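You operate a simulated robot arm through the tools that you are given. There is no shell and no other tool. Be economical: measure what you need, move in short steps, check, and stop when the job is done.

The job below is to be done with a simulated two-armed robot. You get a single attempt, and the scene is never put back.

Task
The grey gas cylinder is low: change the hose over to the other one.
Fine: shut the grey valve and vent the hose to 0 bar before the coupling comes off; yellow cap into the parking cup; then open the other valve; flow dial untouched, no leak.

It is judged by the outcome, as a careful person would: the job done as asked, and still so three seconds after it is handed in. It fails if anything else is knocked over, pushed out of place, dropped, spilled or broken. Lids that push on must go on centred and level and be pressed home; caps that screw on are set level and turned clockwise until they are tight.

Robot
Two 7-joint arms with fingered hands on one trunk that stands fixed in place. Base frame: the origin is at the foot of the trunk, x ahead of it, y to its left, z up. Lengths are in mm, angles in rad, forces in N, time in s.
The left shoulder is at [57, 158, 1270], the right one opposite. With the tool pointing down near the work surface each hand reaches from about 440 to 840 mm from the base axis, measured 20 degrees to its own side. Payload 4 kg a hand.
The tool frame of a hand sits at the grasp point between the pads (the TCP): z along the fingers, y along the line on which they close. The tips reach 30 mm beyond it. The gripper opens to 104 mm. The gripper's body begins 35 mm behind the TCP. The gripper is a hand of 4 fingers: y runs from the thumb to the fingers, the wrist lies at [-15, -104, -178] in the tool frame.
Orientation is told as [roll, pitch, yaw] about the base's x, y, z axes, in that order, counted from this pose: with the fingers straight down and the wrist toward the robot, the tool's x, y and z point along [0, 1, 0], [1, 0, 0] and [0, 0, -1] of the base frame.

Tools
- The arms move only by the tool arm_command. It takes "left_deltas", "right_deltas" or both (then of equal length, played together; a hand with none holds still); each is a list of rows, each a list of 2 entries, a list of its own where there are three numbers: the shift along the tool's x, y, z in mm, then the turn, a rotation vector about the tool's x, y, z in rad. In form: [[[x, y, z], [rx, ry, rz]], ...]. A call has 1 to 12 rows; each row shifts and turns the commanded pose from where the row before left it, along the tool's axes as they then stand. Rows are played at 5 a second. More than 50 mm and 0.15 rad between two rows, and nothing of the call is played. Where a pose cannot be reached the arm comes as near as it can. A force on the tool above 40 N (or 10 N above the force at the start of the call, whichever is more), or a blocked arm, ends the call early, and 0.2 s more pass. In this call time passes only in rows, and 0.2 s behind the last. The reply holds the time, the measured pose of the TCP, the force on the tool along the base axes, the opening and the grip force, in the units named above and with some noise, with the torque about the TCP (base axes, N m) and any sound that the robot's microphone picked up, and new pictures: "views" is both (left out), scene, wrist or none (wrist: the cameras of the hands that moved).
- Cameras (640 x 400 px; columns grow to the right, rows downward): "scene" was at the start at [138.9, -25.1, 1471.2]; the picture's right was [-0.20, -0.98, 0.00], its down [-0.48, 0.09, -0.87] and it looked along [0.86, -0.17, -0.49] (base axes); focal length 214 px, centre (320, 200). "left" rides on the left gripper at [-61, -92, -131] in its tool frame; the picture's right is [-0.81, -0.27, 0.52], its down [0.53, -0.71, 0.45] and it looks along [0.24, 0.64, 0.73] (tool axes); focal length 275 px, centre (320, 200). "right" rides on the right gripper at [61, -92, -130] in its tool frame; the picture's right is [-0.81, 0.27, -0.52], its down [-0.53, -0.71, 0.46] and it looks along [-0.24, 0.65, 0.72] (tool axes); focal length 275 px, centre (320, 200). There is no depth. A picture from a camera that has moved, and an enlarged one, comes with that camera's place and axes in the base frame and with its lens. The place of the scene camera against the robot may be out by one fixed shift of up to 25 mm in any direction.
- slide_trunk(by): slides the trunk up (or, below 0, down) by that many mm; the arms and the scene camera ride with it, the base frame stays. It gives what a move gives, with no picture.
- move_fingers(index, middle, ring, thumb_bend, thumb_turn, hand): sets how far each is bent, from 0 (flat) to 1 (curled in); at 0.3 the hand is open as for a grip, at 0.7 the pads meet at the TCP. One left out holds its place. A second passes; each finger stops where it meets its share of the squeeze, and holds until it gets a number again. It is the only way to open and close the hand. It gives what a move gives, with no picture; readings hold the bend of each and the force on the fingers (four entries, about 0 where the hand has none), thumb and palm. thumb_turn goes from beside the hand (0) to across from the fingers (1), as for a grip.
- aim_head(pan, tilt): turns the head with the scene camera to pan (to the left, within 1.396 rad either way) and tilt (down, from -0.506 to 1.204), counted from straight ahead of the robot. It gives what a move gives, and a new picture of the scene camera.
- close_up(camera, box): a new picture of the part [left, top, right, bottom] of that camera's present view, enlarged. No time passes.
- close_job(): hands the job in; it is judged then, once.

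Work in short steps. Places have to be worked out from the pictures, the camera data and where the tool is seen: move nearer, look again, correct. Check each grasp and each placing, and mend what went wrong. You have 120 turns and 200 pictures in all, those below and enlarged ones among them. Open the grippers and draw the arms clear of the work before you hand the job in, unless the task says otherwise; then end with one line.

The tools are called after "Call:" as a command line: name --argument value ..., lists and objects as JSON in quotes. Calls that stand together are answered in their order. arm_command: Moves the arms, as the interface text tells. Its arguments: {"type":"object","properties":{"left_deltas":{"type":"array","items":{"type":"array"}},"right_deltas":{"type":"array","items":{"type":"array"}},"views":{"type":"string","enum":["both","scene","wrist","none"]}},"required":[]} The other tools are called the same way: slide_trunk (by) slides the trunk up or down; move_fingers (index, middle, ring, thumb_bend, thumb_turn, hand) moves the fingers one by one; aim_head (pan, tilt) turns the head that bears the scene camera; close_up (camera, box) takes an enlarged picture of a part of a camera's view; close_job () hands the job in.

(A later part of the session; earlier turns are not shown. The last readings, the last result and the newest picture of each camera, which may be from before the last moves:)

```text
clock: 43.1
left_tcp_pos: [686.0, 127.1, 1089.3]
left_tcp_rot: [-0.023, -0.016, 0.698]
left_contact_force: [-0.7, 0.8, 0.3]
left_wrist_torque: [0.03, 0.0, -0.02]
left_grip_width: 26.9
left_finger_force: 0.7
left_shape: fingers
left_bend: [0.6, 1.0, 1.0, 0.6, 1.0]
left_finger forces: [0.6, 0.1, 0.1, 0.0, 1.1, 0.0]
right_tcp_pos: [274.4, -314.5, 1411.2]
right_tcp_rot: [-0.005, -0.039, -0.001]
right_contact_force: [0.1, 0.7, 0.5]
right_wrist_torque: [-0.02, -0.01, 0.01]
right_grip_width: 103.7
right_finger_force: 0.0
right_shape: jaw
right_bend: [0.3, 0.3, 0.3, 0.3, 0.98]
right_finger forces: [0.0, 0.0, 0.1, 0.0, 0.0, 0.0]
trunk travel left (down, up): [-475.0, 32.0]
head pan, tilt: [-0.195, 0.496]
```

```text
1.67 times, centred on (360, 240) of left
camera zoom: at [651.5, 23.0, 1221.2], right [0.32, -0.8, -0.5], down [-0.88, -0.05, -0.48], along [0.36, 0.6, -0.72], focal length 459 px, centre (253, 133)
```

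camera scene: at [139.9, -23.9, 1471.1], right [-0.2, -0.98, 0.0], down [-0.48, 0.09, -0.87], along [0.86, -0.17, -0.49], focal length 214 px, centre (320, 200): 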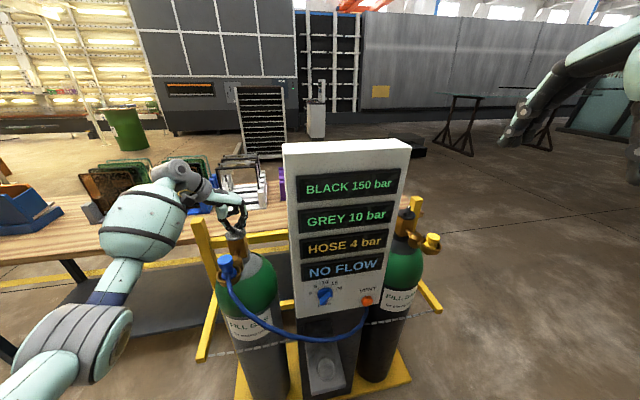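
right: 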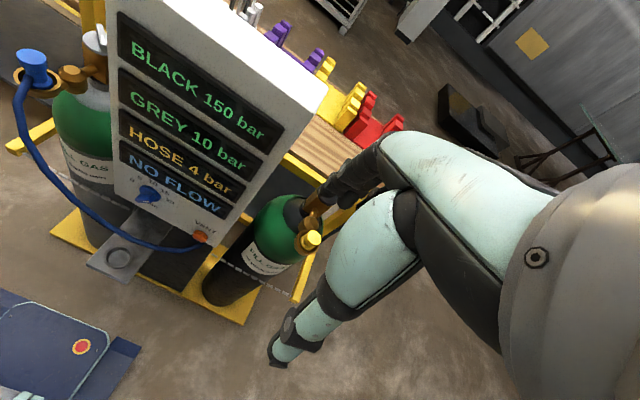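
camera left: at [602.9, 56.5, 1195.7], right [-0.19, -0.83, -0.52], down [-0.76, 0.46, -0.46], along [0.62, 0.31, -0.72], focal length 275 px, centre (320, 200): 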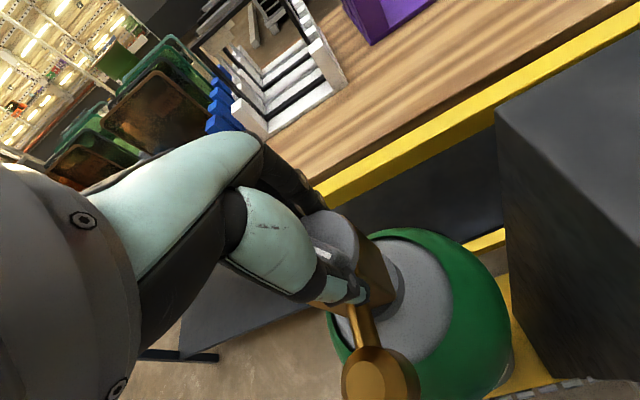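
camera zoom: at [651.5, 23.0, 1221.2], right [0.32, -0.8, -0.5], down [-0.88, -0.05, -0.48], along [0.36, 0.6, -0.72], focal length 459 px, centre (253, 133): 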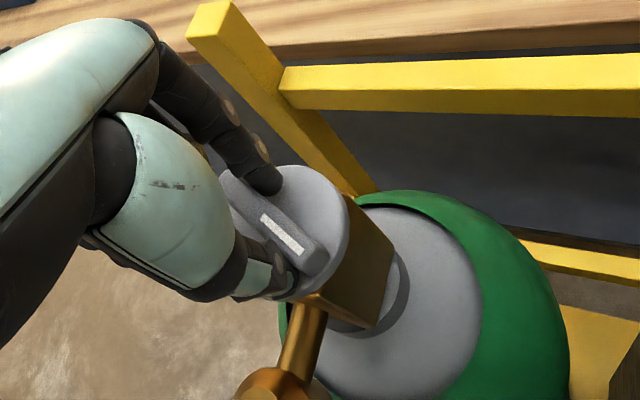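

It turns easily counter-clockwise (about 1 N), mark now at ~247°; so the clockwise side was a stop. I go on to yaw 1.2 and read the display.

Call:
arm_command --left_deltas '[[[0, -0.6, 0], [0, 0, -0.1]], [[0, -0.6, 0], [0, 0, -0.1]], [[0, -0.6, 0], [0, 0, -0.1]], [[0, -0.6, 0], [0, 0, -0.1]], [[0, -0.6, 0], [0, 0, -0.1]]]' --views "none"

Call:
close_up --camera "left" --box '[200, 120, 520, 360]'

Call:
close_up --camera "scene" --box '[180, 140, 400, 320]'

```text
clock: 44.3
left_tcp_pos: [684.2, 124.2, 1090.2]
left_tcp_rot: [-0.027, -0.004, 1.197]
left_contact_force: [-0.7, -0.3, -1.0]
left_wrist_torque: [-0.01, 0.0, -0.01]
left_grip_width: 26.4
left_finger_force: 0.1
left_shape: fingers
left_bend: [0.6, 1.0, 1.0, 0.6, 1.0]
left_finger forces: [0.0, 0.1, 0.0, 0.0, 0.1, 0.1]
right_tcp_pos: [273.9, -314.1, 1410.6]
right_tcp_rot: [-0.003, -0.04, 0.001]
right_contact_force: [0.5, 0.4, -0.4]
right_wrist_torque: [-0.04, 0.0, 0.03]
right_grip_width: 104.0
right_finger_force: 0.0
right_shape: jaw
right_bend: [0.3, 0.3, 0.3, 0.3, 0.98]
right_finger forces: [0.0, 0.0, 0.1, 0.0, 0.0, 0.1]
trunk travel left (down, up): [-475.0, 32.0]
head pan, tilt: [-0.195, 0.496]
```

```text
1.67 times, centred on (360, 240) of left
camera zoom: at [704.7, 18.1, 1222.7], right [0.67, -0.55, -0.5], down [-0.74, -0.47, -0.47], along [0.03, 0.68, -0.73], focal length 459 px, centre (253, 133)
```

zoom: 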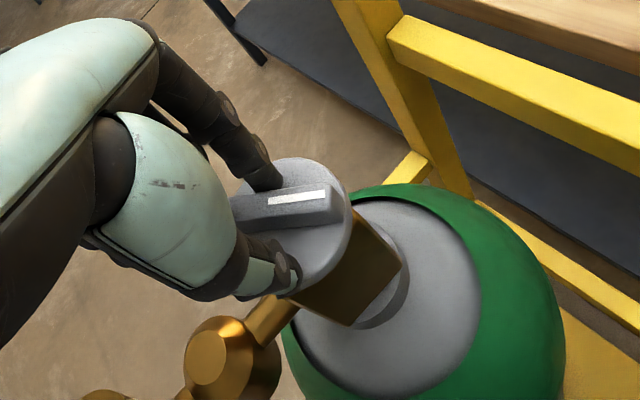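

```text
2.22 times, centred on (290, 230) of scene
camera zoom: at [139.1, -25.4, 1471.1], right [-0.2, -0.98, 0.0], down [-0.48, 0.09, -0.87], along [0.86, -0.17, -0.49], focal length 477 px, centre (387, 133)
```

zoom: 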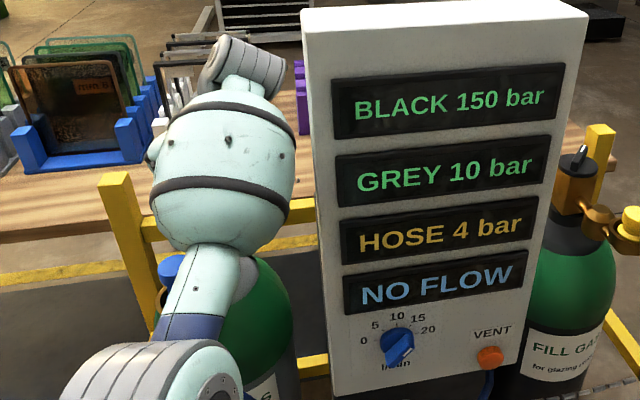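

The handle snapped round to ~317°, the same direction as the shut black valve; a quarter-turn valve, now apparently shut. I lift the left hand away, turning it back to yaw 0.

Call:
arm_command --left_deltas '[[[0, 0, -40], [0, 0, 0]], [[0, 0, -40], [0, 0, 0]], [[0, 0, -20], [0, 0, 0.14]], [[0, 0, 0], [0, 0, 0.14]], [[0, 0, 0], [0, 0, 0.14]], [[0, 0, 0], [0, 0, 0.14]], [[0, 0, 0], [0, 0, 0.14]], [[0, 0, 0], [0, 0, 0.14]], [[0, 0, 0], [0, 0, 0.14]], [[0, 0, -20], [0, 0, 0.14]], [[20, -40, 0], [0, 0, 0.08]], [[20, -40, 0], [0, 0, 0]]]' --views "both"

Call:
move_fingers --hand "left" --index 0.3 --middle 0.3 --ring 0.3 --thumb_bend 0.3

```text
clock: 46.9
left_tcp_pos: [598.1, 162.9, 1210.5]
left_tcp_rot: [-0.007, -0.029, -0.004]
left_contact_force: [-0.1, 0.4, -0.1]
left_wrist_torque: [-0.02, -0.01, -0.03]
left_grip_width: 26.2
left_finger_force: 0.0
left_shape: fingers
left_bend: [0.6, 1.0, 1.0, 0.6, 1.0]
left_finger forces: [0.0, 0.0, 0.1, 0.1, 0.0, 0.0]
right_tcp_pos: [273.2, -315.6, 1410.6]
right_tcp_rot: [-0.003, -0.041, 0.0]
right_contact_force: [-0.6, 0.7, -0.1]
right_wrist_torque: [0.02, 0.02, -0.01]
right_grip_width: 104.0
right_finger_force: 0.0
right_shape: jaw
right_bend: [0.3, 0.3, 0.3, 0.3, 0.98]
right_finger forces: [0.0, 0.0, 0.0, 0.0, 0.0, 0.1]
trunk travel left (down, up): [-475.0, 32.0]
head pan, tilt: [-0.195, 0.496]
camera scene: at [137.4, -25.5, 1471.3], right [-0.2, -0.98, 0.0], down [-0.48, 0.09, -0.87], along [0.86, -0.17, -0.49], focal length 214 px, centre (320, 200)
camera left: at [502.6, 103.0, 1339.1], right [-0.27, -0.81, -0.52], down [-0.7, 0.53, -0.48], along [0.67, 0.24, -0.71], focal length 275 px, centre (320, 200)
```

scene: 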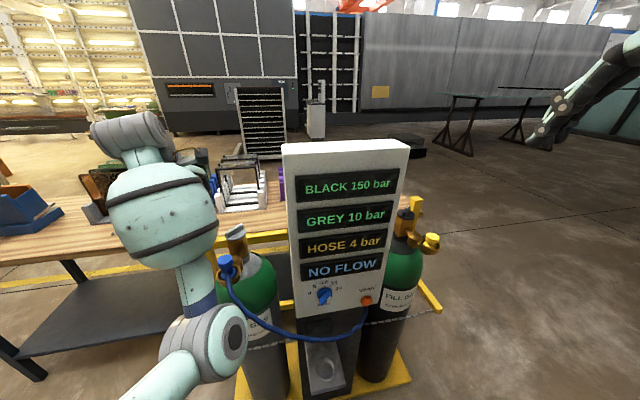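
left: 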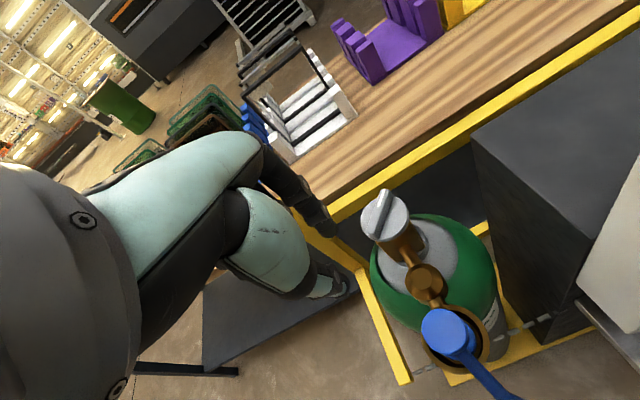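

```text
clock: 47.9
left_tcp_pos: [599.0, 161.9, 1209.2]
left_tcp_rot: [-0.008, -0.026, -0.003]
left_contact_force: [-0.2, -0.6, -0.3]
left_wrist_torque: [0.0, -0.04, -0.03]
left_grip_width: 102.3
left_finger_force: 0.1
left_shape: fingers
left_bend: [0.3, 0.3, 0.3, 0.3, 1.0]
left_finger forces: [0.1, 0.0, 0.1, 0.1, 0.0, 0.0]
right_tcp_pos: [274.9, -313.9, 1410.9]
right_tcp_rot: [-0.004, -0.039, -0.001]
right_contact_force: [-0.8, 0.1, -0.4]
right_wrist_torque: [0.01, 0.02, -0.02]
right_grip_width: 104.1
right_finger_force: 0.1
right_shape: jaw
right_bend: [0.3, 0.3, 0.3, 0.3, 0.98]
right_finger forces: [0.1, 0.1, 0.0, 0.0, 0.1, 0.0]
trunk travel left (down, up): [-475.0, 32.0]
head pan, tilt: [-0.195, 0.496]
```

I enlarge the wrist view for the handle's rest position and the coupling's form.

Call:
close_up --camera "left" --box '[330, 170, 540, 400]'

Call:
close_up --camera "scene" --box '[205, 215, 275, 285]'

```text
1.74 times, centred on (435, 285) of left
camera zoom: at [504.8, 103.7, 1338.1], right [-0.26, -0.81, -0.52], down [-0.7, 0.53, -0.48], along [0.66, 0.24, -0.71], focal length 479 px, centre (120, 52)
```

zoom: 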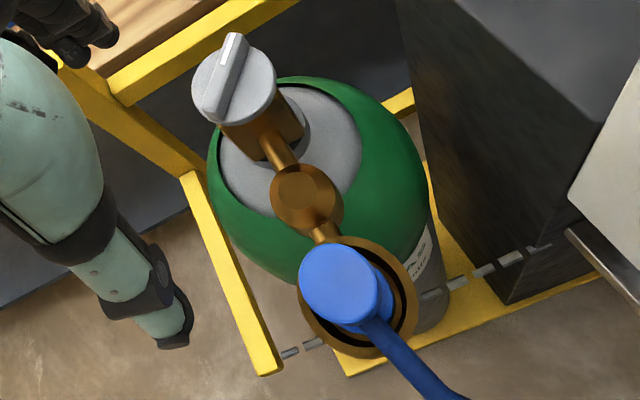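

```text
5.71 times, centred on (240, 250) of scene
camera zoom: at [139.3, -24.5, 1471.1], right [-0.2, -0.98, 0.0], down [-0.48, 0.09, -0.87], along [0.86, -0.17, -0.49], focal length 1226 px, centre (777, -86)
```

zoom: 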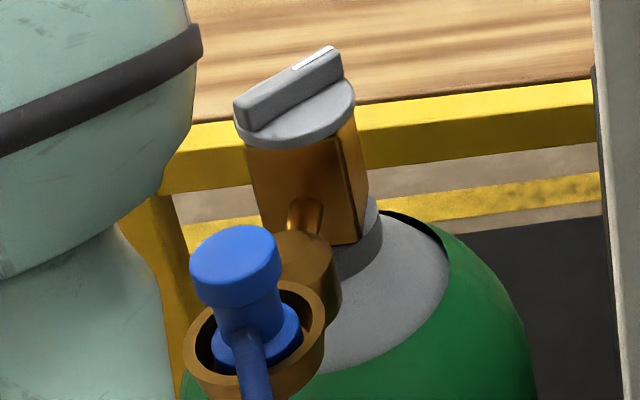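

Grey handle rests at ~316°, like the black one. Now I bring the right hand down in front of the panel for a closer look at VENT, with only the index extended.

Call:
move_fingers --hand "right" --index 0.2 --middle 1.0 --ring 1.0 --thumb_bend 0.8

Call:
arm_command --right_deltas '[[[0, 20, 40], [0, 0, 0]], [[0, 20, 40], [0, 0, 0]], [[10, 15, 40], [0, 0, 0]], [[10, 10, 40], [0, 0, 0]], [[20, 10, 40], [0, 0, 0]], [[20, 10, 35], [0, 0, 0]], [[10, 0, 35], [0, 0, 0]]]' --views "both"

```text
clock: 48.9
left_tcp_pos: [598.3, 162.1, 1209.3]
left_tcp_rot: [-0.005, -0.028, -0.003]
left_contact_force: [0.3, 0.2, 0.0]
left_wrist_torque: [0.04, -0.04, 0.0]
left_grip_width: 102.2
left_finger_force: 0.2
left_shape: fingers
left_bend: [0.3, 0.3, 0.3, 0.3, 1.0]
left_finger forces: [0.0, 0.0, 0.0, 0.0, 0.1, 0.0]
right_tcp_pos: [273.2, -314.7, 1410.6]
right_tcp_rot: [-0.005, -0.039, 0.0]
right_contact_force: [0.3, 0.8, 0.1]
right_wrist_torque: [0.02, -0.01, 0.0]
right_grip_width: 47.9
right_finger_force: 0.1
right_shape: fingers
right_bend: [0.2, 1.0, 1.0, 0.8, 0.98]
right_finger forces: [0.0, 0.1, 0.0, 0.0, 0.0, 0.0]
trunk travel left (down, up): [-475.0, 32.0]
head pan, tilt: [-0.195, 0.496]
```

```text
clock: 50.5
left_tcp_pos: [600.7, 161.9, 1207.7]
left_tcp_rot: [-0.006, -0.027, -0.005]
left_contact_force: [-0.9, -0.1, -0.6]
left_wrist_torque: [0.01, -0.01, -0.02]
left_grip_width: 102.3
left_finger_force: 0.0
left_shape: fingers
left_bend: [0.3, 0.3, 0.3, 0.3, 1.0]
left_finger forces: [0.0, 0.0, 0.0, 0.0, 0.0, 0.0]
right_tcp_pos: [410.0, -253.7, 1161.0]
right_tcp_rot: [0.002, -0.041, -0.004]
right_contact_force: [-1.0, 0.6, 0.2]
right_wrist_torque: [0.02, 0.01, -0.03]
right_grip_width: 48.3
right_finger_force: 0.1
right_shape: fingers
right_bend: [0.2, 1.0, 1.0, 0.8, 0.98]
right_finger forces: [0.1, 0.0, 0.1, 0.0, 0.0, 0.0]
right hand out of reach, approached as far as the arm can: row 4, 5, 6, 7
trunk travel left (down, up): [-475.0, 32.0]
head pan, tilt: [-0.195, 0.496]
camera scene: at [140.5, -25.9, 1471.0], right [-0.2, -0.98, 0.0], down [-0.48, 0.09, -0.87], along [0.86, -0.17, -0.49], focal length 214 px, centre (320, 200)
camera right: at [314.3, -192.4, 1288.4], right [0.25, -0.81, 0.53], down [-0.7, -0.53, -0.48], along [0.67, -0.25, -0.7], focal length 275 px, centre (320, 200)
```

scene: 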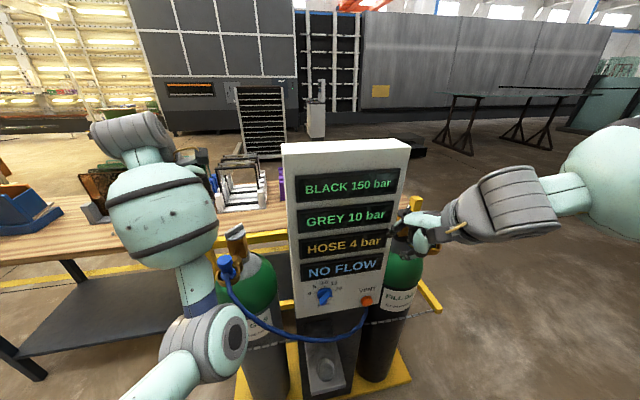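
right: 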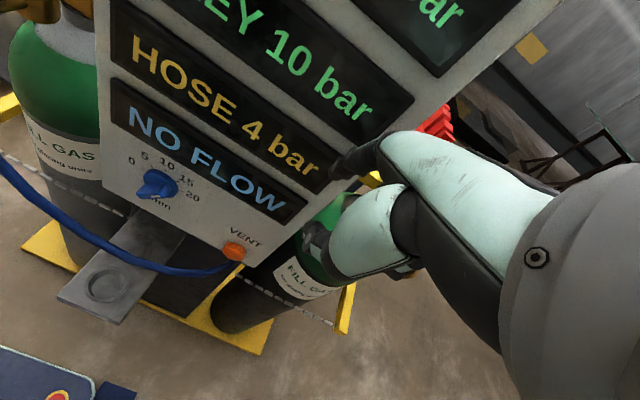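

VENT triangulates to (487,-228,935) from the two right-wrist views. I continue down in front of it, a bit farther out than the last commanded pose.

Call:
arm_command --right_deltas '[[[0, 10, 40], [0, 0, 0]], [[0, 10, 40], [0, 0, 0]], [[5, 5, 40], [0, 0, 0]]]' --views "both"

```text
clock: 51.1
left_tcp_pos: [584.8, 164.2, 1221.2]
left_tcp_rot: [-0.003, -0.069, 0.0]
left_contact_force: [0.6, -0.3, -0.4]
left_wrist_torque: [0.0, 0.02, -0.01]
left_grip_width: 102.4
left_finger_force: 0.0
left_shape: fingers
left_bend: [0.3, 0.3, 0.3, 0.3, 1.0]
left_finger forces: [0.0, 0.0, 0.0, 0.0, 0.1, 0.0]
right_tcp_pos: [420.6, -250.4, 1097.0]
right_tcp_rot: [0.004, -0.084, 0.003]
right_contact_force: [-0.2, 0.2, 0.5]
right_wrist_torque: [0.0, -0.04, 0.0]
right_grip_width: 47.8
right_finger_force: 0.1
right_shape: fingers
right_bend: [0.2, 1.0, 1.0, 0.8, 0.98]
right_finger forces: [0.0, 0.1, 0.0, 0.0, 0.1, 0.1]
trunk travel left (down, up): [-475.0, 32.0]
head pan, tilt: [-0.195, 0.496]
stopped in row 3 (right hand): the force on the tool passed its limit at 98 N (the readings are from after the stop); the commanded pose is now the measured one
camera scene: at [134.8, -24.9, 1471.5], right [-0.2, -0.98, 0.0], down [-0.48, 0.09, -0.87], along [0.86, -0.17, -0.48], focal length 214 px, centre (320, 200)
camera right: at [319.4, -191.0, 1220.5], right [0.23, -0.81, 0.54], down [-0.67, -0.53, -0.52], along [0.7, -0.24, -0.67], focal length 275 px, centre (320, 200)
```

scene: 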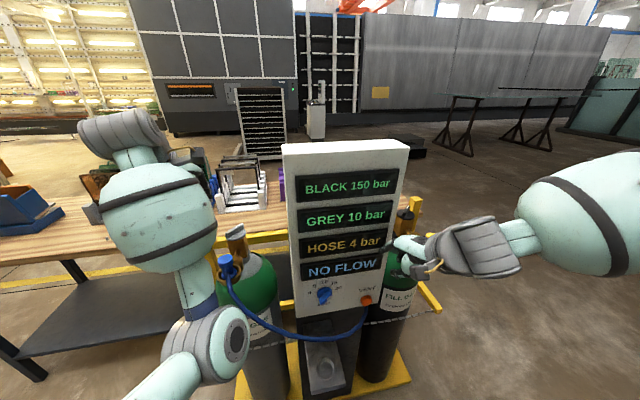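
right: 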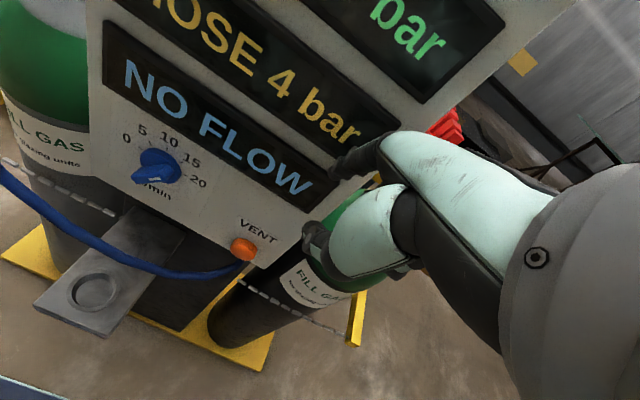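

A hard touch (98 N, brief), probably the extended index against the panel; the panel looks unmoved. I back off and yaw the hand 45° so the wrist goes to the right and the arm has more room.

Call:
arm_command --right_deltas '[[[0, -20, -10], [0, 0, 0]], [[-25, 0, 0], [0, 0, -0.13]], [[-25, 0, 0], [0, 0, -0.13]], [[0, 0, 0], [0, 0, -0.13]], [[0, 0, 0], [0, 0, -0.13]], [[0, 0, 0], [0, 0, -0.13]], [[0, 0, 0], [0, 0, -0.13]]]' --views "both"

```text
clock: 52.8
left_tcp_pos: [590.5, 165.3, 1217.7]
left_tcp_rot: [-0.002, -0.063, 0.002]
left_contact_force: [1.0, 0.1, -0.5]
left_wrist_torque: [-0.01, 0.01, -0.03]
left_grip_width: 102.6
left_finger_force: 0.0
left_shape: fingers
left_bend: [0.3, 0.3, 0.3, 0.3, 1.0]
left_finger forces: [0.1, 0.0, 0.0, 0.0, 0.1, 0.0]
right_tcp_pos: [421.0, -297.0, 1093.4]
right_tcp_rot: [-0.045, -0.05, 0.802]
right_contact_force: [-0.2, 0.5, 0.8]
right_wrist_torque: [0.02, 0.04, 0.01]
right_grip_width: 48.0
right_finger_force: 0.1
right_shape: fingers
right_bend: [0.2, 1.0, 1.0, 0.8, 0.98]
right_finger forces: [0.1, 0.1, 0.1, 0.1, 0.0, 0.0]
right hand out of reach, approached as far as the arm can: row 1
trunk travel left (down, up): [-475.0, 32.0]
head pan, tilt: [-0.195, 0.496]
camera scene: at [141.4, -23.7, 1470.9], right [-0.2, -0.98, 0.0], down [-0.48, 0.09, -0.87], along [0.85, -0.17, -0.49], focal length 214 px, centre (320, 200)
camera right: at [307.2, -320.6, 1216.9], right [0.74, -0.37, 0.57], down [-0.08, -0.88, -0.47], along [0.67, 0.3, -0.68], focal length 275 px, centre (320, 200)
```

scene: 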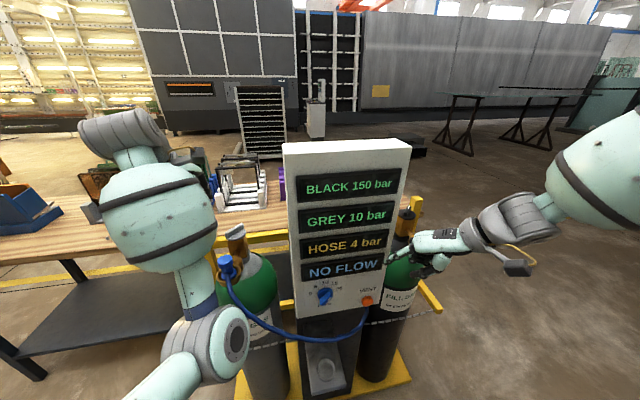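
right: 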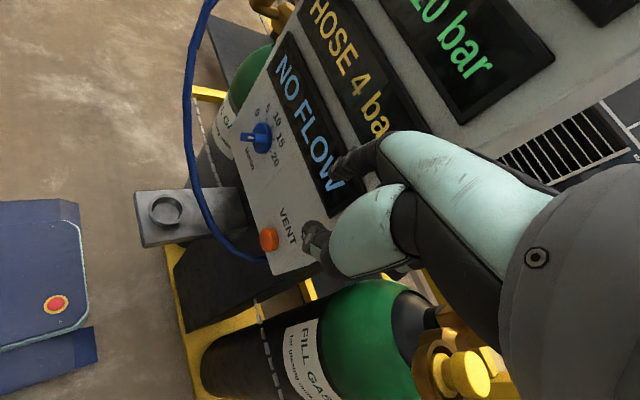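

The index tip now works out at about (466,-236), VENT at (485,-233,928). I lower in steps, keeping ~20 mm in front of the panel.

Call:
arm_command --right_deltas '[[[6, -6, 0], [0, 0, 0]], [[0, 0, 40], [0, 0, 0]], [[0, 0, 40], [0, 0, 0]]]' --views "wrist"

```text
clock: 53.5
left_tcp_pos: [591.9, 160.5, 1217.7]
left_tcp_rot: [0.0, -0.064, 0.0]
left_contact_force: [-0.1, 0.0, 0.2]
left_wrist_torque: [0.03, -0.02, -0.02]
left_grip_width: 102.6
left_finger_force: 0.0
left_shape: fingers
left_bend: [0.3, 0.3, 0.3, 0.3, 1.0]
left_finger forces: [0.1, 0.0, 0.1, 0.0, 0.1, 0.0]
right_tcp_pos: [417.5, -296.9, 1013.5]
right_tcp_rot: [-0.044, -0.055, 0.801]
right_contact_force: [-0.2, -0.3, 0.3]
right_wrist_torque: [0.03, 0.04, -0.03]
right_grip_width: 48.1
right_finger_force: 0.1
right_shape: fingers
right_bend: [0.2, 1.0, 1.0, 0.8, 0.98]
right_finger forces: [0.1, 0.0, 0.0, 0.1, 0.1, 0.1]
trunk travel left (down, up): [-475.0, 32.0]
head pan, tilt: [-0.195, 0.496]
camera right: at [302.7, -321.5, 1135.6], right [0.73, -0.37, 0.57], down [-0.08, -0.88, -0.47], along [0.67, 0.3, -0.68], focal length 275 px, centre (320, 200)
```

right: 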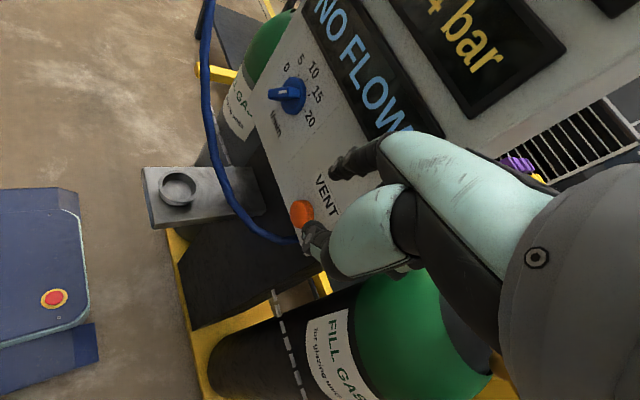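

New estimate VENT ≈ (493,-232,910). I lower another 50 mm and look.

Call:
arm_command --right_deltas '[[[0, 0, 30], [0, 0, 0]], [[0, 0, 25], [0, 0, 0]]]' --views "both"

```text
clock: 54.1
left_tcp_pos: [590.7, 163.7, 1217.9]
left_tcp_rot: [0.0, -0.063, -0.001]
left_contact_force: [1.0, -0.7, 0.1]
left_wrist_torque: [0.0, 0.0, 0.03]
left_grip_width: 102.7
left_finger_force: 0.1
left_shape: fingers
left_bend: [0.3, 0.3, 0.3, 0.3, 1.0]
left_finger forces: [0.1, 0.0, 0.1, 0.0, 0.0, 0.1]
right_tcp_pos: [423.5, -296.4, 958.6]
right_tcp_rot: [-0.047, -0.054, 0.801]
right_contact_force: [0.4, -0.1, -0.6]
right_wrist_torque: [-0.01, 0.03, 0.02]
right_grip_width: 47.7
right_finger_force: 0.2
right_shape: fingers
right_bend: [0.2, 1.0, 1.0, 0.8, 0.98]
right_finger forces: [0.1, 0.0, 0.1, 0.0, 0.0, 0.0]
trunk travel left (down, up): [-475.0, 32.0]
head pan, tilt: [-0.195, 0.496]
camera scene: at [140.5, -26.5, 1471.0], right [-0.2, -0.98, 0.0], down [-0.48, 0.09, -0.87], along [0.86, -0.17, -0.49], focal length 214 px, centre (320, 200)
camera right: at [307.1, -321.3, 1080.2], right [0.73, -0.37, 0.57], down [-0.08, -0.88, -0.47], along [0.67, 0.3, -0.68], focal length 275 px, centre (320, 200)
```

scene: 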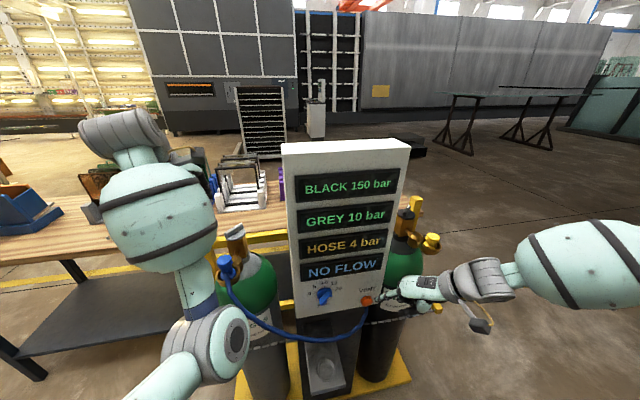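
right: 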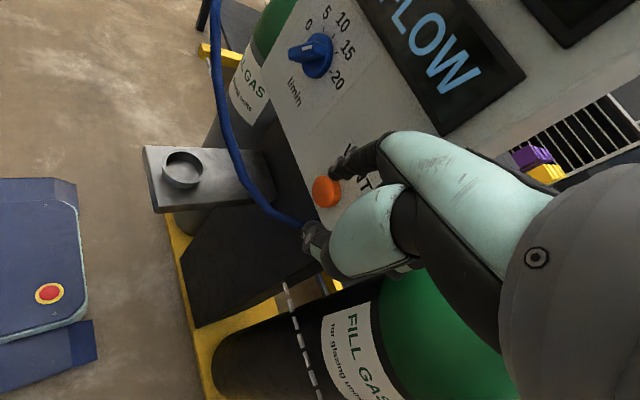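

VENT now well fixed at ≈(500,-232,900); the index tip is at ≈(468,-236,954). I reduce the yaw to 0.35 so the index leads clearly, and keep it in front of the panel.

Call:
arm_command --right_deltas '[[[15, 4, 0], [0, 0, 0]], [[15, 5, 0], [0, 0, 0]], [[0, 0, 0], [0, 0, 0.15]], [[0, 0, 0], [0, 0, 0.15]], [[0, 0, 0], [0, 0, 0.15]]]' --views "wrist"

```text
clock: 55.4
left_tcp_pos: [590.2, 164.2, 1217.7]
left_tcp_rot: [-0.001, -0.063, 0.0]
left_contact_force: [0.3, 0.7, 0.1]
left_wrist_torque: [0.0, 0.01, 0.0]
left_grip_width: 102.9
left_finger_force: 0.0
left_shape: fingers
left_bend: [0.3, 0.3, 0.3, 0.3, 1.0]
left_finger forces: [0.1, 0.0, 0.0, 0.0, 0.1, 0.0]
right_tcp_pos: [406.7, -268.3, 958.8]
right_tcp_rot: [-0.019, -0.069, 0.348]
right_contact_force: [0.4, -0.1, 0.3]
right_wrist_torque: [0.01, 0.0, 0.0]
right_grip_width: 47.6
right_finger_force: 0.0
right_shape: fingers
right_bend: [0.2, 1.0, 1.0, 0.8, 0.98]
right_finger forces: [0.0, 0.0, 0.0, 0.1, 0.1, 0.0]
trunk travel left (down, up): [-475.0, 32.0]
head pan, tilt: [-0.195, 0.496]
camera right: at [292.1, -243.5, 1081.7], right [0.5, -0.67, 0.55], down [-0.46, -0.74, -0.49], along [0.74, -0.01, -0.67], focal length 275 px, centre (320, 200)
```

right: 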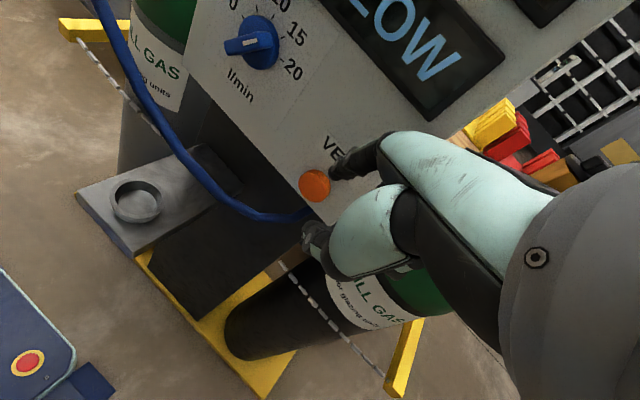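

Index tip ≈ (474,-233,957), button (500,-232,901): I lower 55 mm, then look before pressing.

Call:
arm_command --right_deltas '[[[0, 0, 30], [0, 0, 0]], [[0, 0, 25], [0, 0, 0]]]' --views "wrist"

Call:
close_up --camera "scene" --box '[280, 240, 460, 360]'

```text
clock: 56.0
left_tcp_pos: [589.6, 164.2, 1218.6]
left_tcp_rot: [-0.001, -0.063, 0.001]
left_contact_force: [-0.3, 0.7, -0.6]
left_wrist_torque: [0.01, -0.01, -0.04]
left_grip_width: 102.9
left_finger_force: 0.0
left_shape: fingers
left_bend: [0.3, 0.3, 0.3, 0.3, 1.0]
left_finger forces: [0.1, 0.0, 0.0, 0.1, 0.0, 0.1]
right_tcp_pos: [412.2, -281.5, 938.3]
right_tcp_rot: [-0.017, -0.065, 0.347]
right_contact_force: [-0.2, 0.0, 0.7]
right_wrist_torque: [0.02, 0.03, 0.0]
right_grip_width: 47.7
right_finger_force: 0.0
right_shape: fingers
right_bend: [0.2, 1.0, 1.0, 0.8, 0.98]
right_finger forces: [0.0, 0.0, 0.0, 0.0, 0.0, 0.0]
right hand out of reach, approached as far as the arm can: row 1, 2
trunk travel left (down, up): [-475.0, 32.0]
head pan, tilt: [-0.195, 0.496]
camera right: at [298.1, -257.1, 1062.3], right [0.5, -0.67, 0.55], down [-0.46, -0.74, -0.49], along [0.74, 0.0, -0.68], focal length 275 px, centre (320, 200)
```

right: 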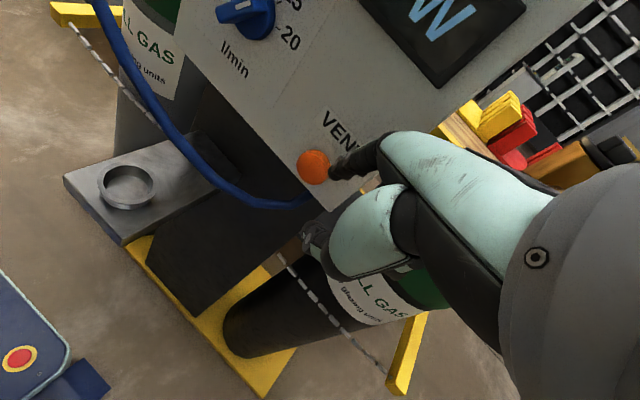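

```text
3.33 times, centred on (370, 300) of scene
camera zoom: at [139.3, -25.1, 1471.1], right [-0.2, -0.98, 0.0], down [-0.48, 0.09, -0.87], along [0.86, -0.17, -0.49], focal length 715 px, centre (153, -133)
```

zoom: 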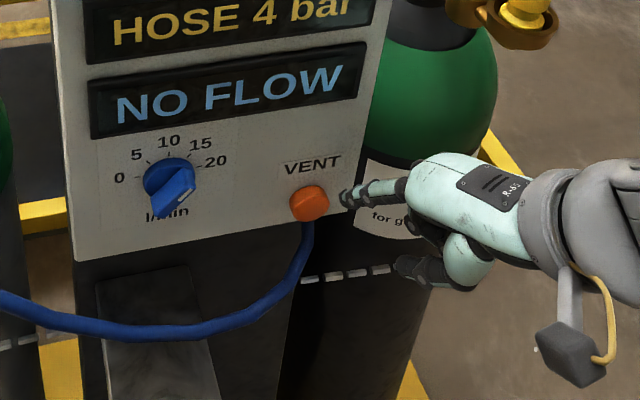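

The arm runs out of reach low and near; lowering the trunk will help. First I move the left hand well clear and raise the right hand.

Call:
arm_command --left_deltas '[[[20, -20, -20], [0, 0, 0]], [[30, -30, -20], [0, 0, 0]], [[35, -30, -10], [0, 0, 0]], [[35, -30, 0], [0, 0, 0]], [[35, -20, 0], [0, 0, 0]]]' --right_deltas '[[[0, -5, -30], [0, 0, 0]], [[0, 0, -40], [0, 0, 0]], [[0, 0, -40], [0, 0, 0]], [[0, 0, -30], [0, 0, 0]], [[0, 0, 0], [0, 0, 0]]]' --views "none"

Call:
slide_trunk --by -130

Call:
close_up --camera "scene" --box '[0, 0, 640, 400]'

Call:
close_up --camera "right" --box '[0, 0, 640, 400]'

```text
clock: 57.1
left_tcp_pos: [536.2, 341.5, 1226.5]
left_tcp_rot: [-0.008, -0.039, -0.005]
left_contact_force: [-0.6, 0.3, -0.2]
left_wrist_torque: [-0.02, 0.05, 0.0]
left_grip_width: 102.9
left_finger_force: 0.0
left_shape: fingers
left_bend: [0.3, 0.3, 0.3, 0.3, 1.0]
left_finger forces: [0.0, 0.1, 0.0, 0.1, 0.0, 0.0]
left hand out of reach, approached as far as the arm can: row 1, 2, 3, 4
right_tcp_pos: [400.7, -280.6, 1077.9]
right_tcp_rot: [-0.019, -0.067, 0.35]
right_contact_force: [0.0, -0.5, 0.3]
right_wrist_torque: [-0.01, 0.02, 0.05]
right_grip_width: 47.8
right_finger_force: 0.0
right_shape: fingers
right_bend: [0.2, 1.0, 1.0, 0.8, 0.98]
right_finger forces: [0.0, 0.1, 0.0, 0.1, 0.1, 0.1]
trunk travel left (down, up): [-475.0, 32.0]
head pan, tilt: [-0.195, 0.496]
```

```text
clock: 58.7
left_tcp_pos: [535.5, 340.6, 1096.6]
left_tcp_rot: [-0.006, -0.041, -0.004]
left_contact_force: [0.0, -0.5, -0.4]
left_wrist_torque: [0.01, 0.02, 0.0]
left_grip_width: 102.8
left_finger_force: 0.1
left_shape: fingers
left_bend: [0.3, 0.3, 0.3, 0.3, 1.0]
left_finger forces: [0.1, 0.0, 0.0, 0.0, 0.0, 0.0]
right_tcp_pos: [400.9, -282.2, 946.4]
right_tcp_rot: [-0.021, -0.068, 0.351]
right_contact_force: [0.1, 0.6, 0.2]
right_wrist_torque: [0.01, 0.01, -0.02]
right_grip_width: 48.0
right_finger_force: 0.1
right_shape: fingers
right_bend: [0.2, 1.0, 1.0, 0.8, 0.98]
right_finger forces: [0.1, 0.1, 0.0, 0.0, 0.1, 0.0]
trunk travel left (down, up): [-345.0, 162.0]
head pan, tilt: [-0.195, 0.496]
```

```text
1.00 times, centred on (320, 200) of scene (not enlarged: the box is as wide or as high as the picture)
camera zoom: at [137.2, -25.0, 1339.9], right [-0.2, -0.98, 0.0], down [-0.48, 0.09, -0.87], along [0.86, -0.17, -0.49], focal length 214 px, centre (320, 200)
```

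zoom: 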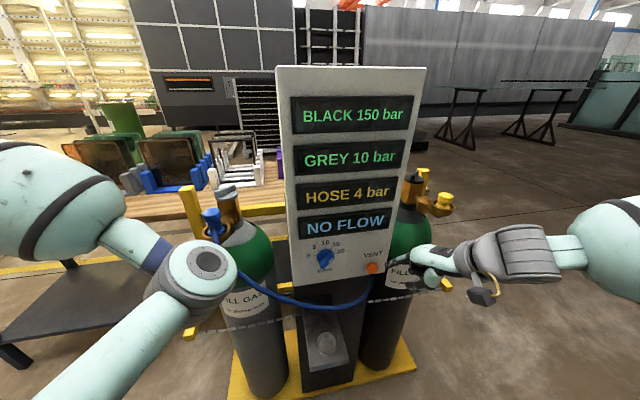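

```text
1.00 times, centred on (320, 200) of right (not enlarged: the box is as wide or as high as the picture)
camera zoom: at [285.9, -256.1, 1070.0], right [0.5, -0.67, 0.55], down [-0.45, -0.74, -0.49], along [0.74, 0.0, -0.67], focal length 275 px, centre (320, 200)
```

zoom: 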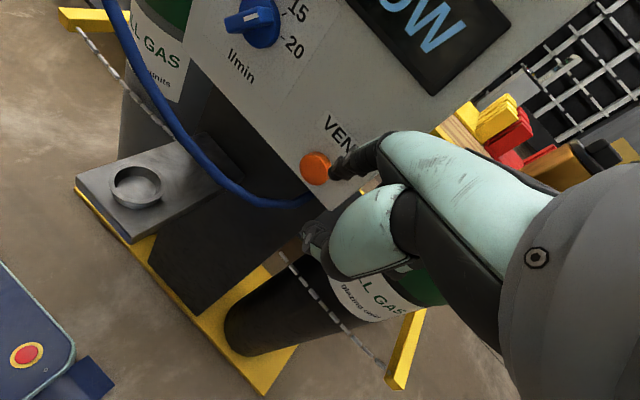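

Trunk lowered 130 mm. The index tip is now near (468,-247,944); I shift 14 mm left and 42 mm down.

Call:
arm_command --right_deltas '[[[13, 5, 20], [0, 0, 0]], [[0, 0, 22], [0, 0, 0]]]' --views "wrist"

Call:
close_up --camera "scene" --box '[280, 180, 460, 320]'

```text
clock: 59.3
left_tcp_pos: [535.4, 341.2, 1096.6]
left_tcp_rot: [-0.006, -0.038, -0.002]
left_contact_force: [-0.1, -1.1, -1.0]
left_wrist_torque: [-0.03, -0.05, 0.01]
left_grip_width: 102.5
left_finger_force: 0.1
left_shape: fingers
left_bend: [0.3, 0.3, 0.3, 0.3, 1.0]
left_finger forces: [0.1, 0.1, 0.1, 0.0, 0.0, 0.0]
right_tcp_pos: [400.5, -267.9, 904.9]
right_tcp_rot: [-0.019, -0.07, 0.351]
right_contact_force: [-0.5, -0.2, 0.1]
right_wrist_torque: [-0.03, 0.01, -0.02]
right_grip_width: 47.8
right_finger_force: 0.1
right_shape: fingers
right_bend: [0.2, 1.0, 1.0, 0.8, 0.98]
right_finger forces: [0.0, 0.0, 0.0, 0.1, 0.1, 0.1]
trunk travel left (down, up): [-345.0, 162.0]
head pan, tilt: [-0.195, 0.496]
camera right: at [287.7, -242.9, 1028.1], right [0.5, -0.67, 0.55], down [-0.45, -0.74, -0.49], along [0.74, 0.0, -0.67], focal length 275 px, centre (320, 200)
```

right: 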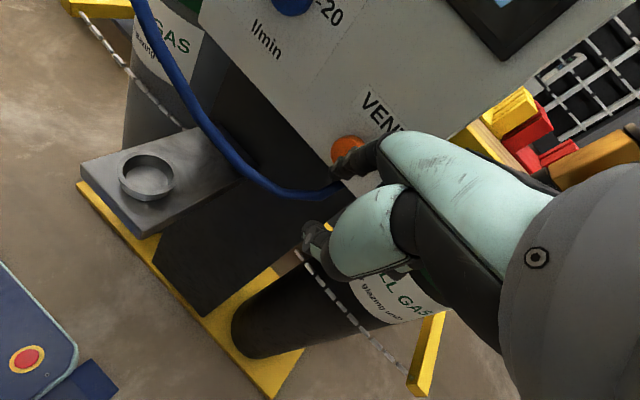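

```text
2.86 times, centred on (370, 250) of scene
camera zoom: at [137.5, -25.4, 1339.9], right [-0.2, -0.98, 0.0], down [-0.48, 0.09, -0.87], along [0.86, -0.17, -0.49], focal length 613 px, centre (177, 57)
```

zoom: 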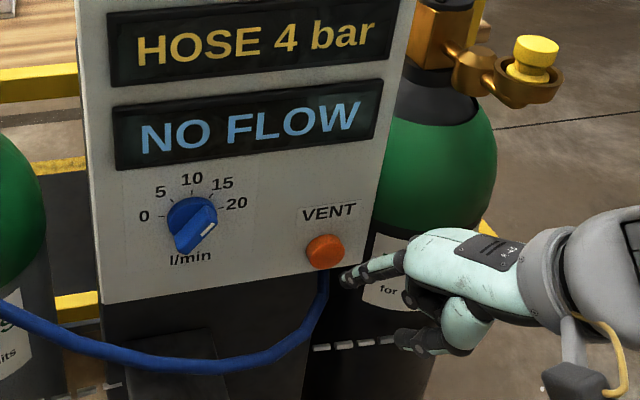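

Wrist and scene views agree within ~10 mm on a ~35 mm wide button. I shift 5 mm left, 3 up, and advance toward it in small steps.

Call:
arm_command --right_deltas '[[[4.7, 1.7, -3], [0, 0, 0]], [[-3.4, 9.4, 0], [0, 0, 0]], [[-3.4, 9.4, 0], [0, 0, 0]], [[-1.7, 4.7, 0], [0, 0, 0]]]' --views "none"

Call:
close_up --camera "scene" --box '[280, 180, 460, 320]'

```text
clock: 60.3
left_tcp_pos: [535.4, 341.7, 1097.2]
left_tcp_rot: [-0.008, -0.04, -0.003]
left_contact_force: [0.9, 0.3, 1.4]
left_wrist_torque: [0.05, 0.0, 0.0]
left_grip_width: 102.7
left_finger_force: 0.1
left_shape: fingers
left_bend: [0.3, 0.3, 0.3, 0.3, 1.0]
left_finger forces: [0.0, 0.0, 0.0, 0.1, 0.0, 0.0]
right_tcp_pos: [426.7, -262.9, 910.2]
right_tcp_rot: [-0.018, -0.067, 0.351]
right_contact_force: [-2.7, 0.4, 0.2]
right_wrist_torque: [0.02, 0.02, 0.08]
right_grip_width: 46.0
right_finger_force: 0.6
right_shape: fingers
right_bend: [0.21, 1.0, 1.0, 0.8, 0.98]
right_finger forces: [2.3, 0.0, 0.0, 0.0, 0.0, 0.1]
trunk travel left (down, up): [-345.0, 162.0]
head pan, tilt: [-0.195, 0.496]
```

```text
2.86 times, centred on (370, 250) of scene
camera zoom: at [136.9, -25.0, 1340.0], right [-0.2, -0.98, 0.0], down [-0.48, 0.09, -0.87], along [0.86, -0.17, -0.49], focal length 613 px, centre (177, 57)
```

zoom: 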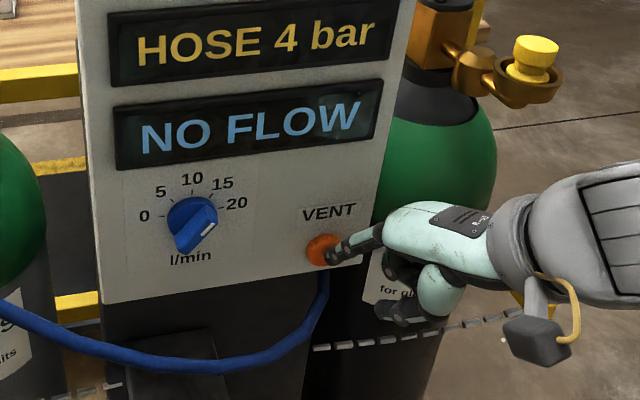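

Contact: the index presses on VENT with 2–3 N. I push further in small steps and read the display.

Call:
arm_command --right_deltas '[[[-1, 3, 0], [0, 0, 0]], [[-1, 3, 0], [0, 0, 0]], [[-1, 2, 0], [0, 0, 0]], [[0, 0, 0], [0, 0, 0]], [[0, 0, 0], [0, 0, 0]]]' --views "none"

Call:
close_up --camera "scene" --box '[280, 140, 460, 320]'

```text
clock: 61.5
left_tcp_pos: [534.5, 340.5, 1096.4]
left_tcp_rot: [-0.006, -0.04, -0.003]
left_contact_force: [0.5, 0.0, 0.3]
left_wrist_torque: [0.02, -0.02, 0.01]
left_grip_width: 102.5
left_finger_force: 0.0
left_shape: fingers
left_bend: [0.3, 0.3, 0.3, 0.3, 1.0]
left_finger forces: [0.0, 0.0, 0.0, 0.0, 0.0, 0.0]
right_tcp_pos: [435.4, -263.9, 912.2]
right_tcp_rot: [-0.019, -0.07, 0.351]
right_contact_force: [-7.0, 0.2, 2.4]
right_wrist_torque: [0.06, -0.01, 0.24]
right_grip_width: 42.4
right_finger_force: 3.3
right_shape: fingers
right_bend: [0.22, 1.0, 1.0, 0.8, 0.98]
right_finger forces: [6.7, 0.0, 0.0, 0.0, 0.0, 0.0]
trunk travel left (down, up): [-345.0, 162.0]
head pan, tilt: [-0.195, 0.496]
heard: click
```

```text
2.22 times, centred on (370, 230) of scene
camera zoom: at [136.1, -25.0, 1340.1], right [-0.2, -0.98, 0.0], down [-0.48, 0.09, -0.87], along [0.86, -0.17, -0.49], focal length 477 px, centre (209, 133)
```

zoom: 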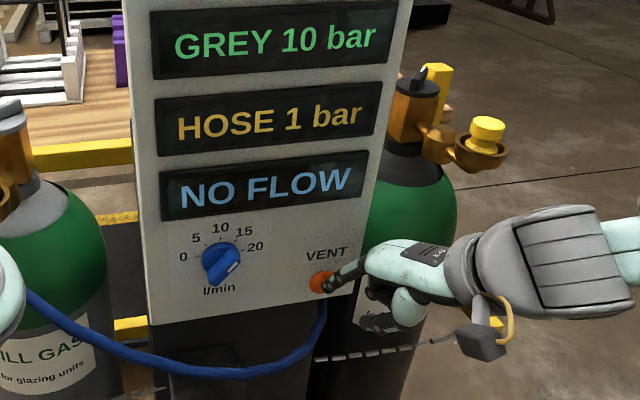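

A click, and HOSE falls to 1 bar. I hold on for another second or two.

Call:
arm_command --right_deltas '[[[0, 0, 0], [0, 0, 0]], [[0, 0, 0], [0, 0, 0]], [[0, 0, 0], [0, 0, 0]], [[0, 0, 0], [0, 0, 0]], [[0, 0, 0], [0, 0, 0]], [[0, 0, 0], [0, 0, 0]]]' --views "none"

Call:
close_up --camera "scene" --box '[280, 140, 460, 320]'

```text
clock: 62.9
left_tcp_pos: [534.8, 340.9, 1096.6]
left_tcp_rot: [-0.008, -0.04, -0.004]
left_contact_force: [-0.9, -0.1, 0.3]
left_wrist_torque: [-0.01, 0.03, 0.02]
left_grip_width: 102.3
left_finger_force: 0.1
left_shape: fingers
left_bend: [0.3, 0.3, 0.3, 0.3, 1.0]
left_finger forces: [0.0, 0.1, 0.0, 0.1, 0.1, 0.0]
right_tcp_pos: [434.4, -263.3, 911.3]
right_tcp_rot: [-0.018, -0.07, 0.35]
right_contact_force: [-6.7, 0.4, 1.7]
right_wrist_torque: [0.07, -0.03, 0.28]
right_grip_width: 42.3
right_finger_force: 3.5
right_shape: fingers
right_bend: [0.22, 1.0, 1.0, 0.8, 0.98]
right_finger forces: [7.0, 0.0, 0.0, 0.0, 0.0, 0.0]
trunk travel left (down, up): [-345.0, 162.0]
head pan, tilt: [-0.195, 0.496]
```

```text
2.22 times, centred on (370, 230) of scene
camera zoom: at [136.1, -24.9, 1340.1], right [-0.2, -0.98, 0.0], down [-0.48, 0.09, -0.87], along [0.86, -0.17, -0.49], focal length 477 px, centre (209, 133)
```

zoom: 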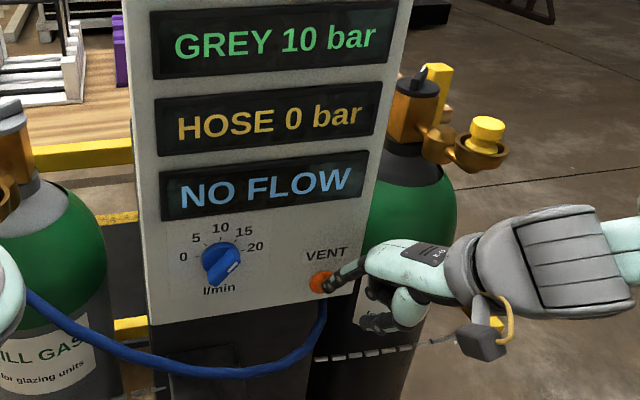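

HOSE 0 bar. I release the button, backing straight out and then up, and check the reading stays 0.

Call:
arm_command --right_deltas '[[[5, -14, 0], [0, 0, 0]], [[7, -19, 0], [0, 0, 0]], [[0, -10, -40], [0, 0, 0]], [[-20, 0, -45], [0, 0, 0]], [[-40, 0, -20], [0, 0, -0.1]], [[-45, 0, 0], [0, 0, -0.1]], [[0, 0, -45], [0, 0, -0.1]], [[0, 0, -45], [0, 0, -0.1]], [[0, 10, -40], [0, 0, 0]]]' --views "both"

Call:
move_fingers --hand "right" --index 0.4 --middle 0.4 --ring 0.4 --thumb_bend 0.4 --thumb_turn 1

```text
clock: 65.1
left_tcp_pos: [522.9, 345.4, 1105.8]
left_tcp_rot: [0.009, -0.067, 0.008]
left_contact_force: [-1.6, -0.5, -0.2]
left_wrist_torque: [0.02, -0.03, -0.03]
left_grip_width: 102.6
left_finger_force: 0.1
left_shape: fingers
left_bend: [0.3, 0.3, 0.3, 0.3, 1.0]
left_finger forces: [0.1, 0.0, 0.0, 0.0, 0.0, 0.0]
right_tcp_pos: [408.5, -268.2, 1052.1]
right_tcp_rot: [0.029, 0.088, 0.73]
right_contact_force: [-0.3, -1.0, 0.9]
right_wrist_torque: [0.01, -0.02, -0.01]
right_grip_width: 47.6
right_finger_force: 0.0
right_shape: fingers
right_bend: [0.2, 1.0, 1.0, 0.8, 0.98]
right_finger forces: [0.0, 0.1, 0.0, 0.0, 0.0, 0.0]
right hand out of reach, approached as far as the arm can: row 3, 6, 7, 8
trunk travel left (down, up): [-345.0, 162.0]
head pan, tilt: [-0.195, 0.496]
stopped in row 9 (right hand): the arm was blocked; the commanded pose is now the measured one
camera scene: at [135.0, -25.4, 1340.2], right [-0.2, -0.98, 0.0], down [-0.48, 0.09, -0.87], along [0.86, -0.17, -0.49], focal length 214 px, centre (320, 200)
camera right: at [312.8, -279.2, 1192.3], right [0.79, -0.4, 0.47], down [-0.21, -0.89, -0.41], along [0.58, 0.22, -0.78], focal length 275 px, centre (320, 200)
```

scene: 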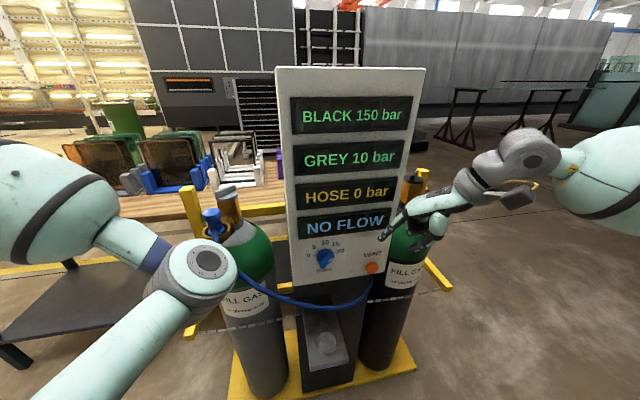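
right: 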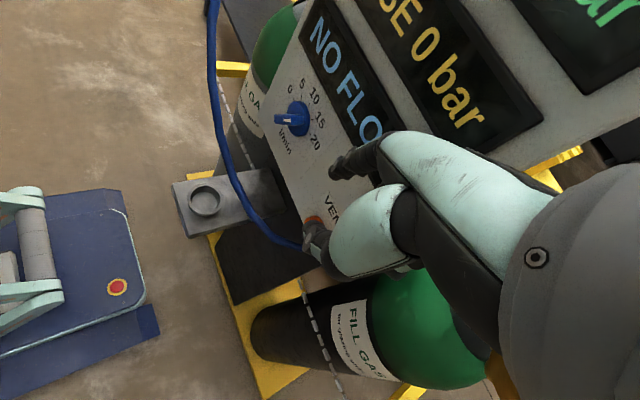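

```text
clock: 66.1
left_tcp_pos: [525.1, 344.3, 1102.6]
left_tcp_rot: [0.008, -0.061, 0.007]
left_contact_force: [0.1, -0.3, 0.0]
left_wrist_torque: [0.0, 0.01, 0.0]
left_grip_width: 102.7
left_finger_force: 0.1
left_shape: fingers
left_bend: [0.3, 0.3, 0.3, 0.3, 1.0]
left_finger forces: [0.0, 0.0, 0.0, 0.0, 0.0, 0.0]
right_tcp_pos: [412.2, -267.6, 1049.8]
right_tcp_rot: [0.032, 0.089, 0.731]
right_contact_force: [-0.9, 0.0, 0.5]
right_wrist_torque: [0.0, -0.01, 0.03]
right_grip_width: 77.9
right_finger_force: 0.1
right_shape: fingers
right_bend: [0.4, 0.4, 0.4, 0.4, 0.99]
right_finger forces: [0.1, 0.1, 0.0, 0.0, 0.1, 0.1]
trunk travel left (down, up): [-345.0, 162.0]
head pan, tilt: [-0.195, 0.496]
```

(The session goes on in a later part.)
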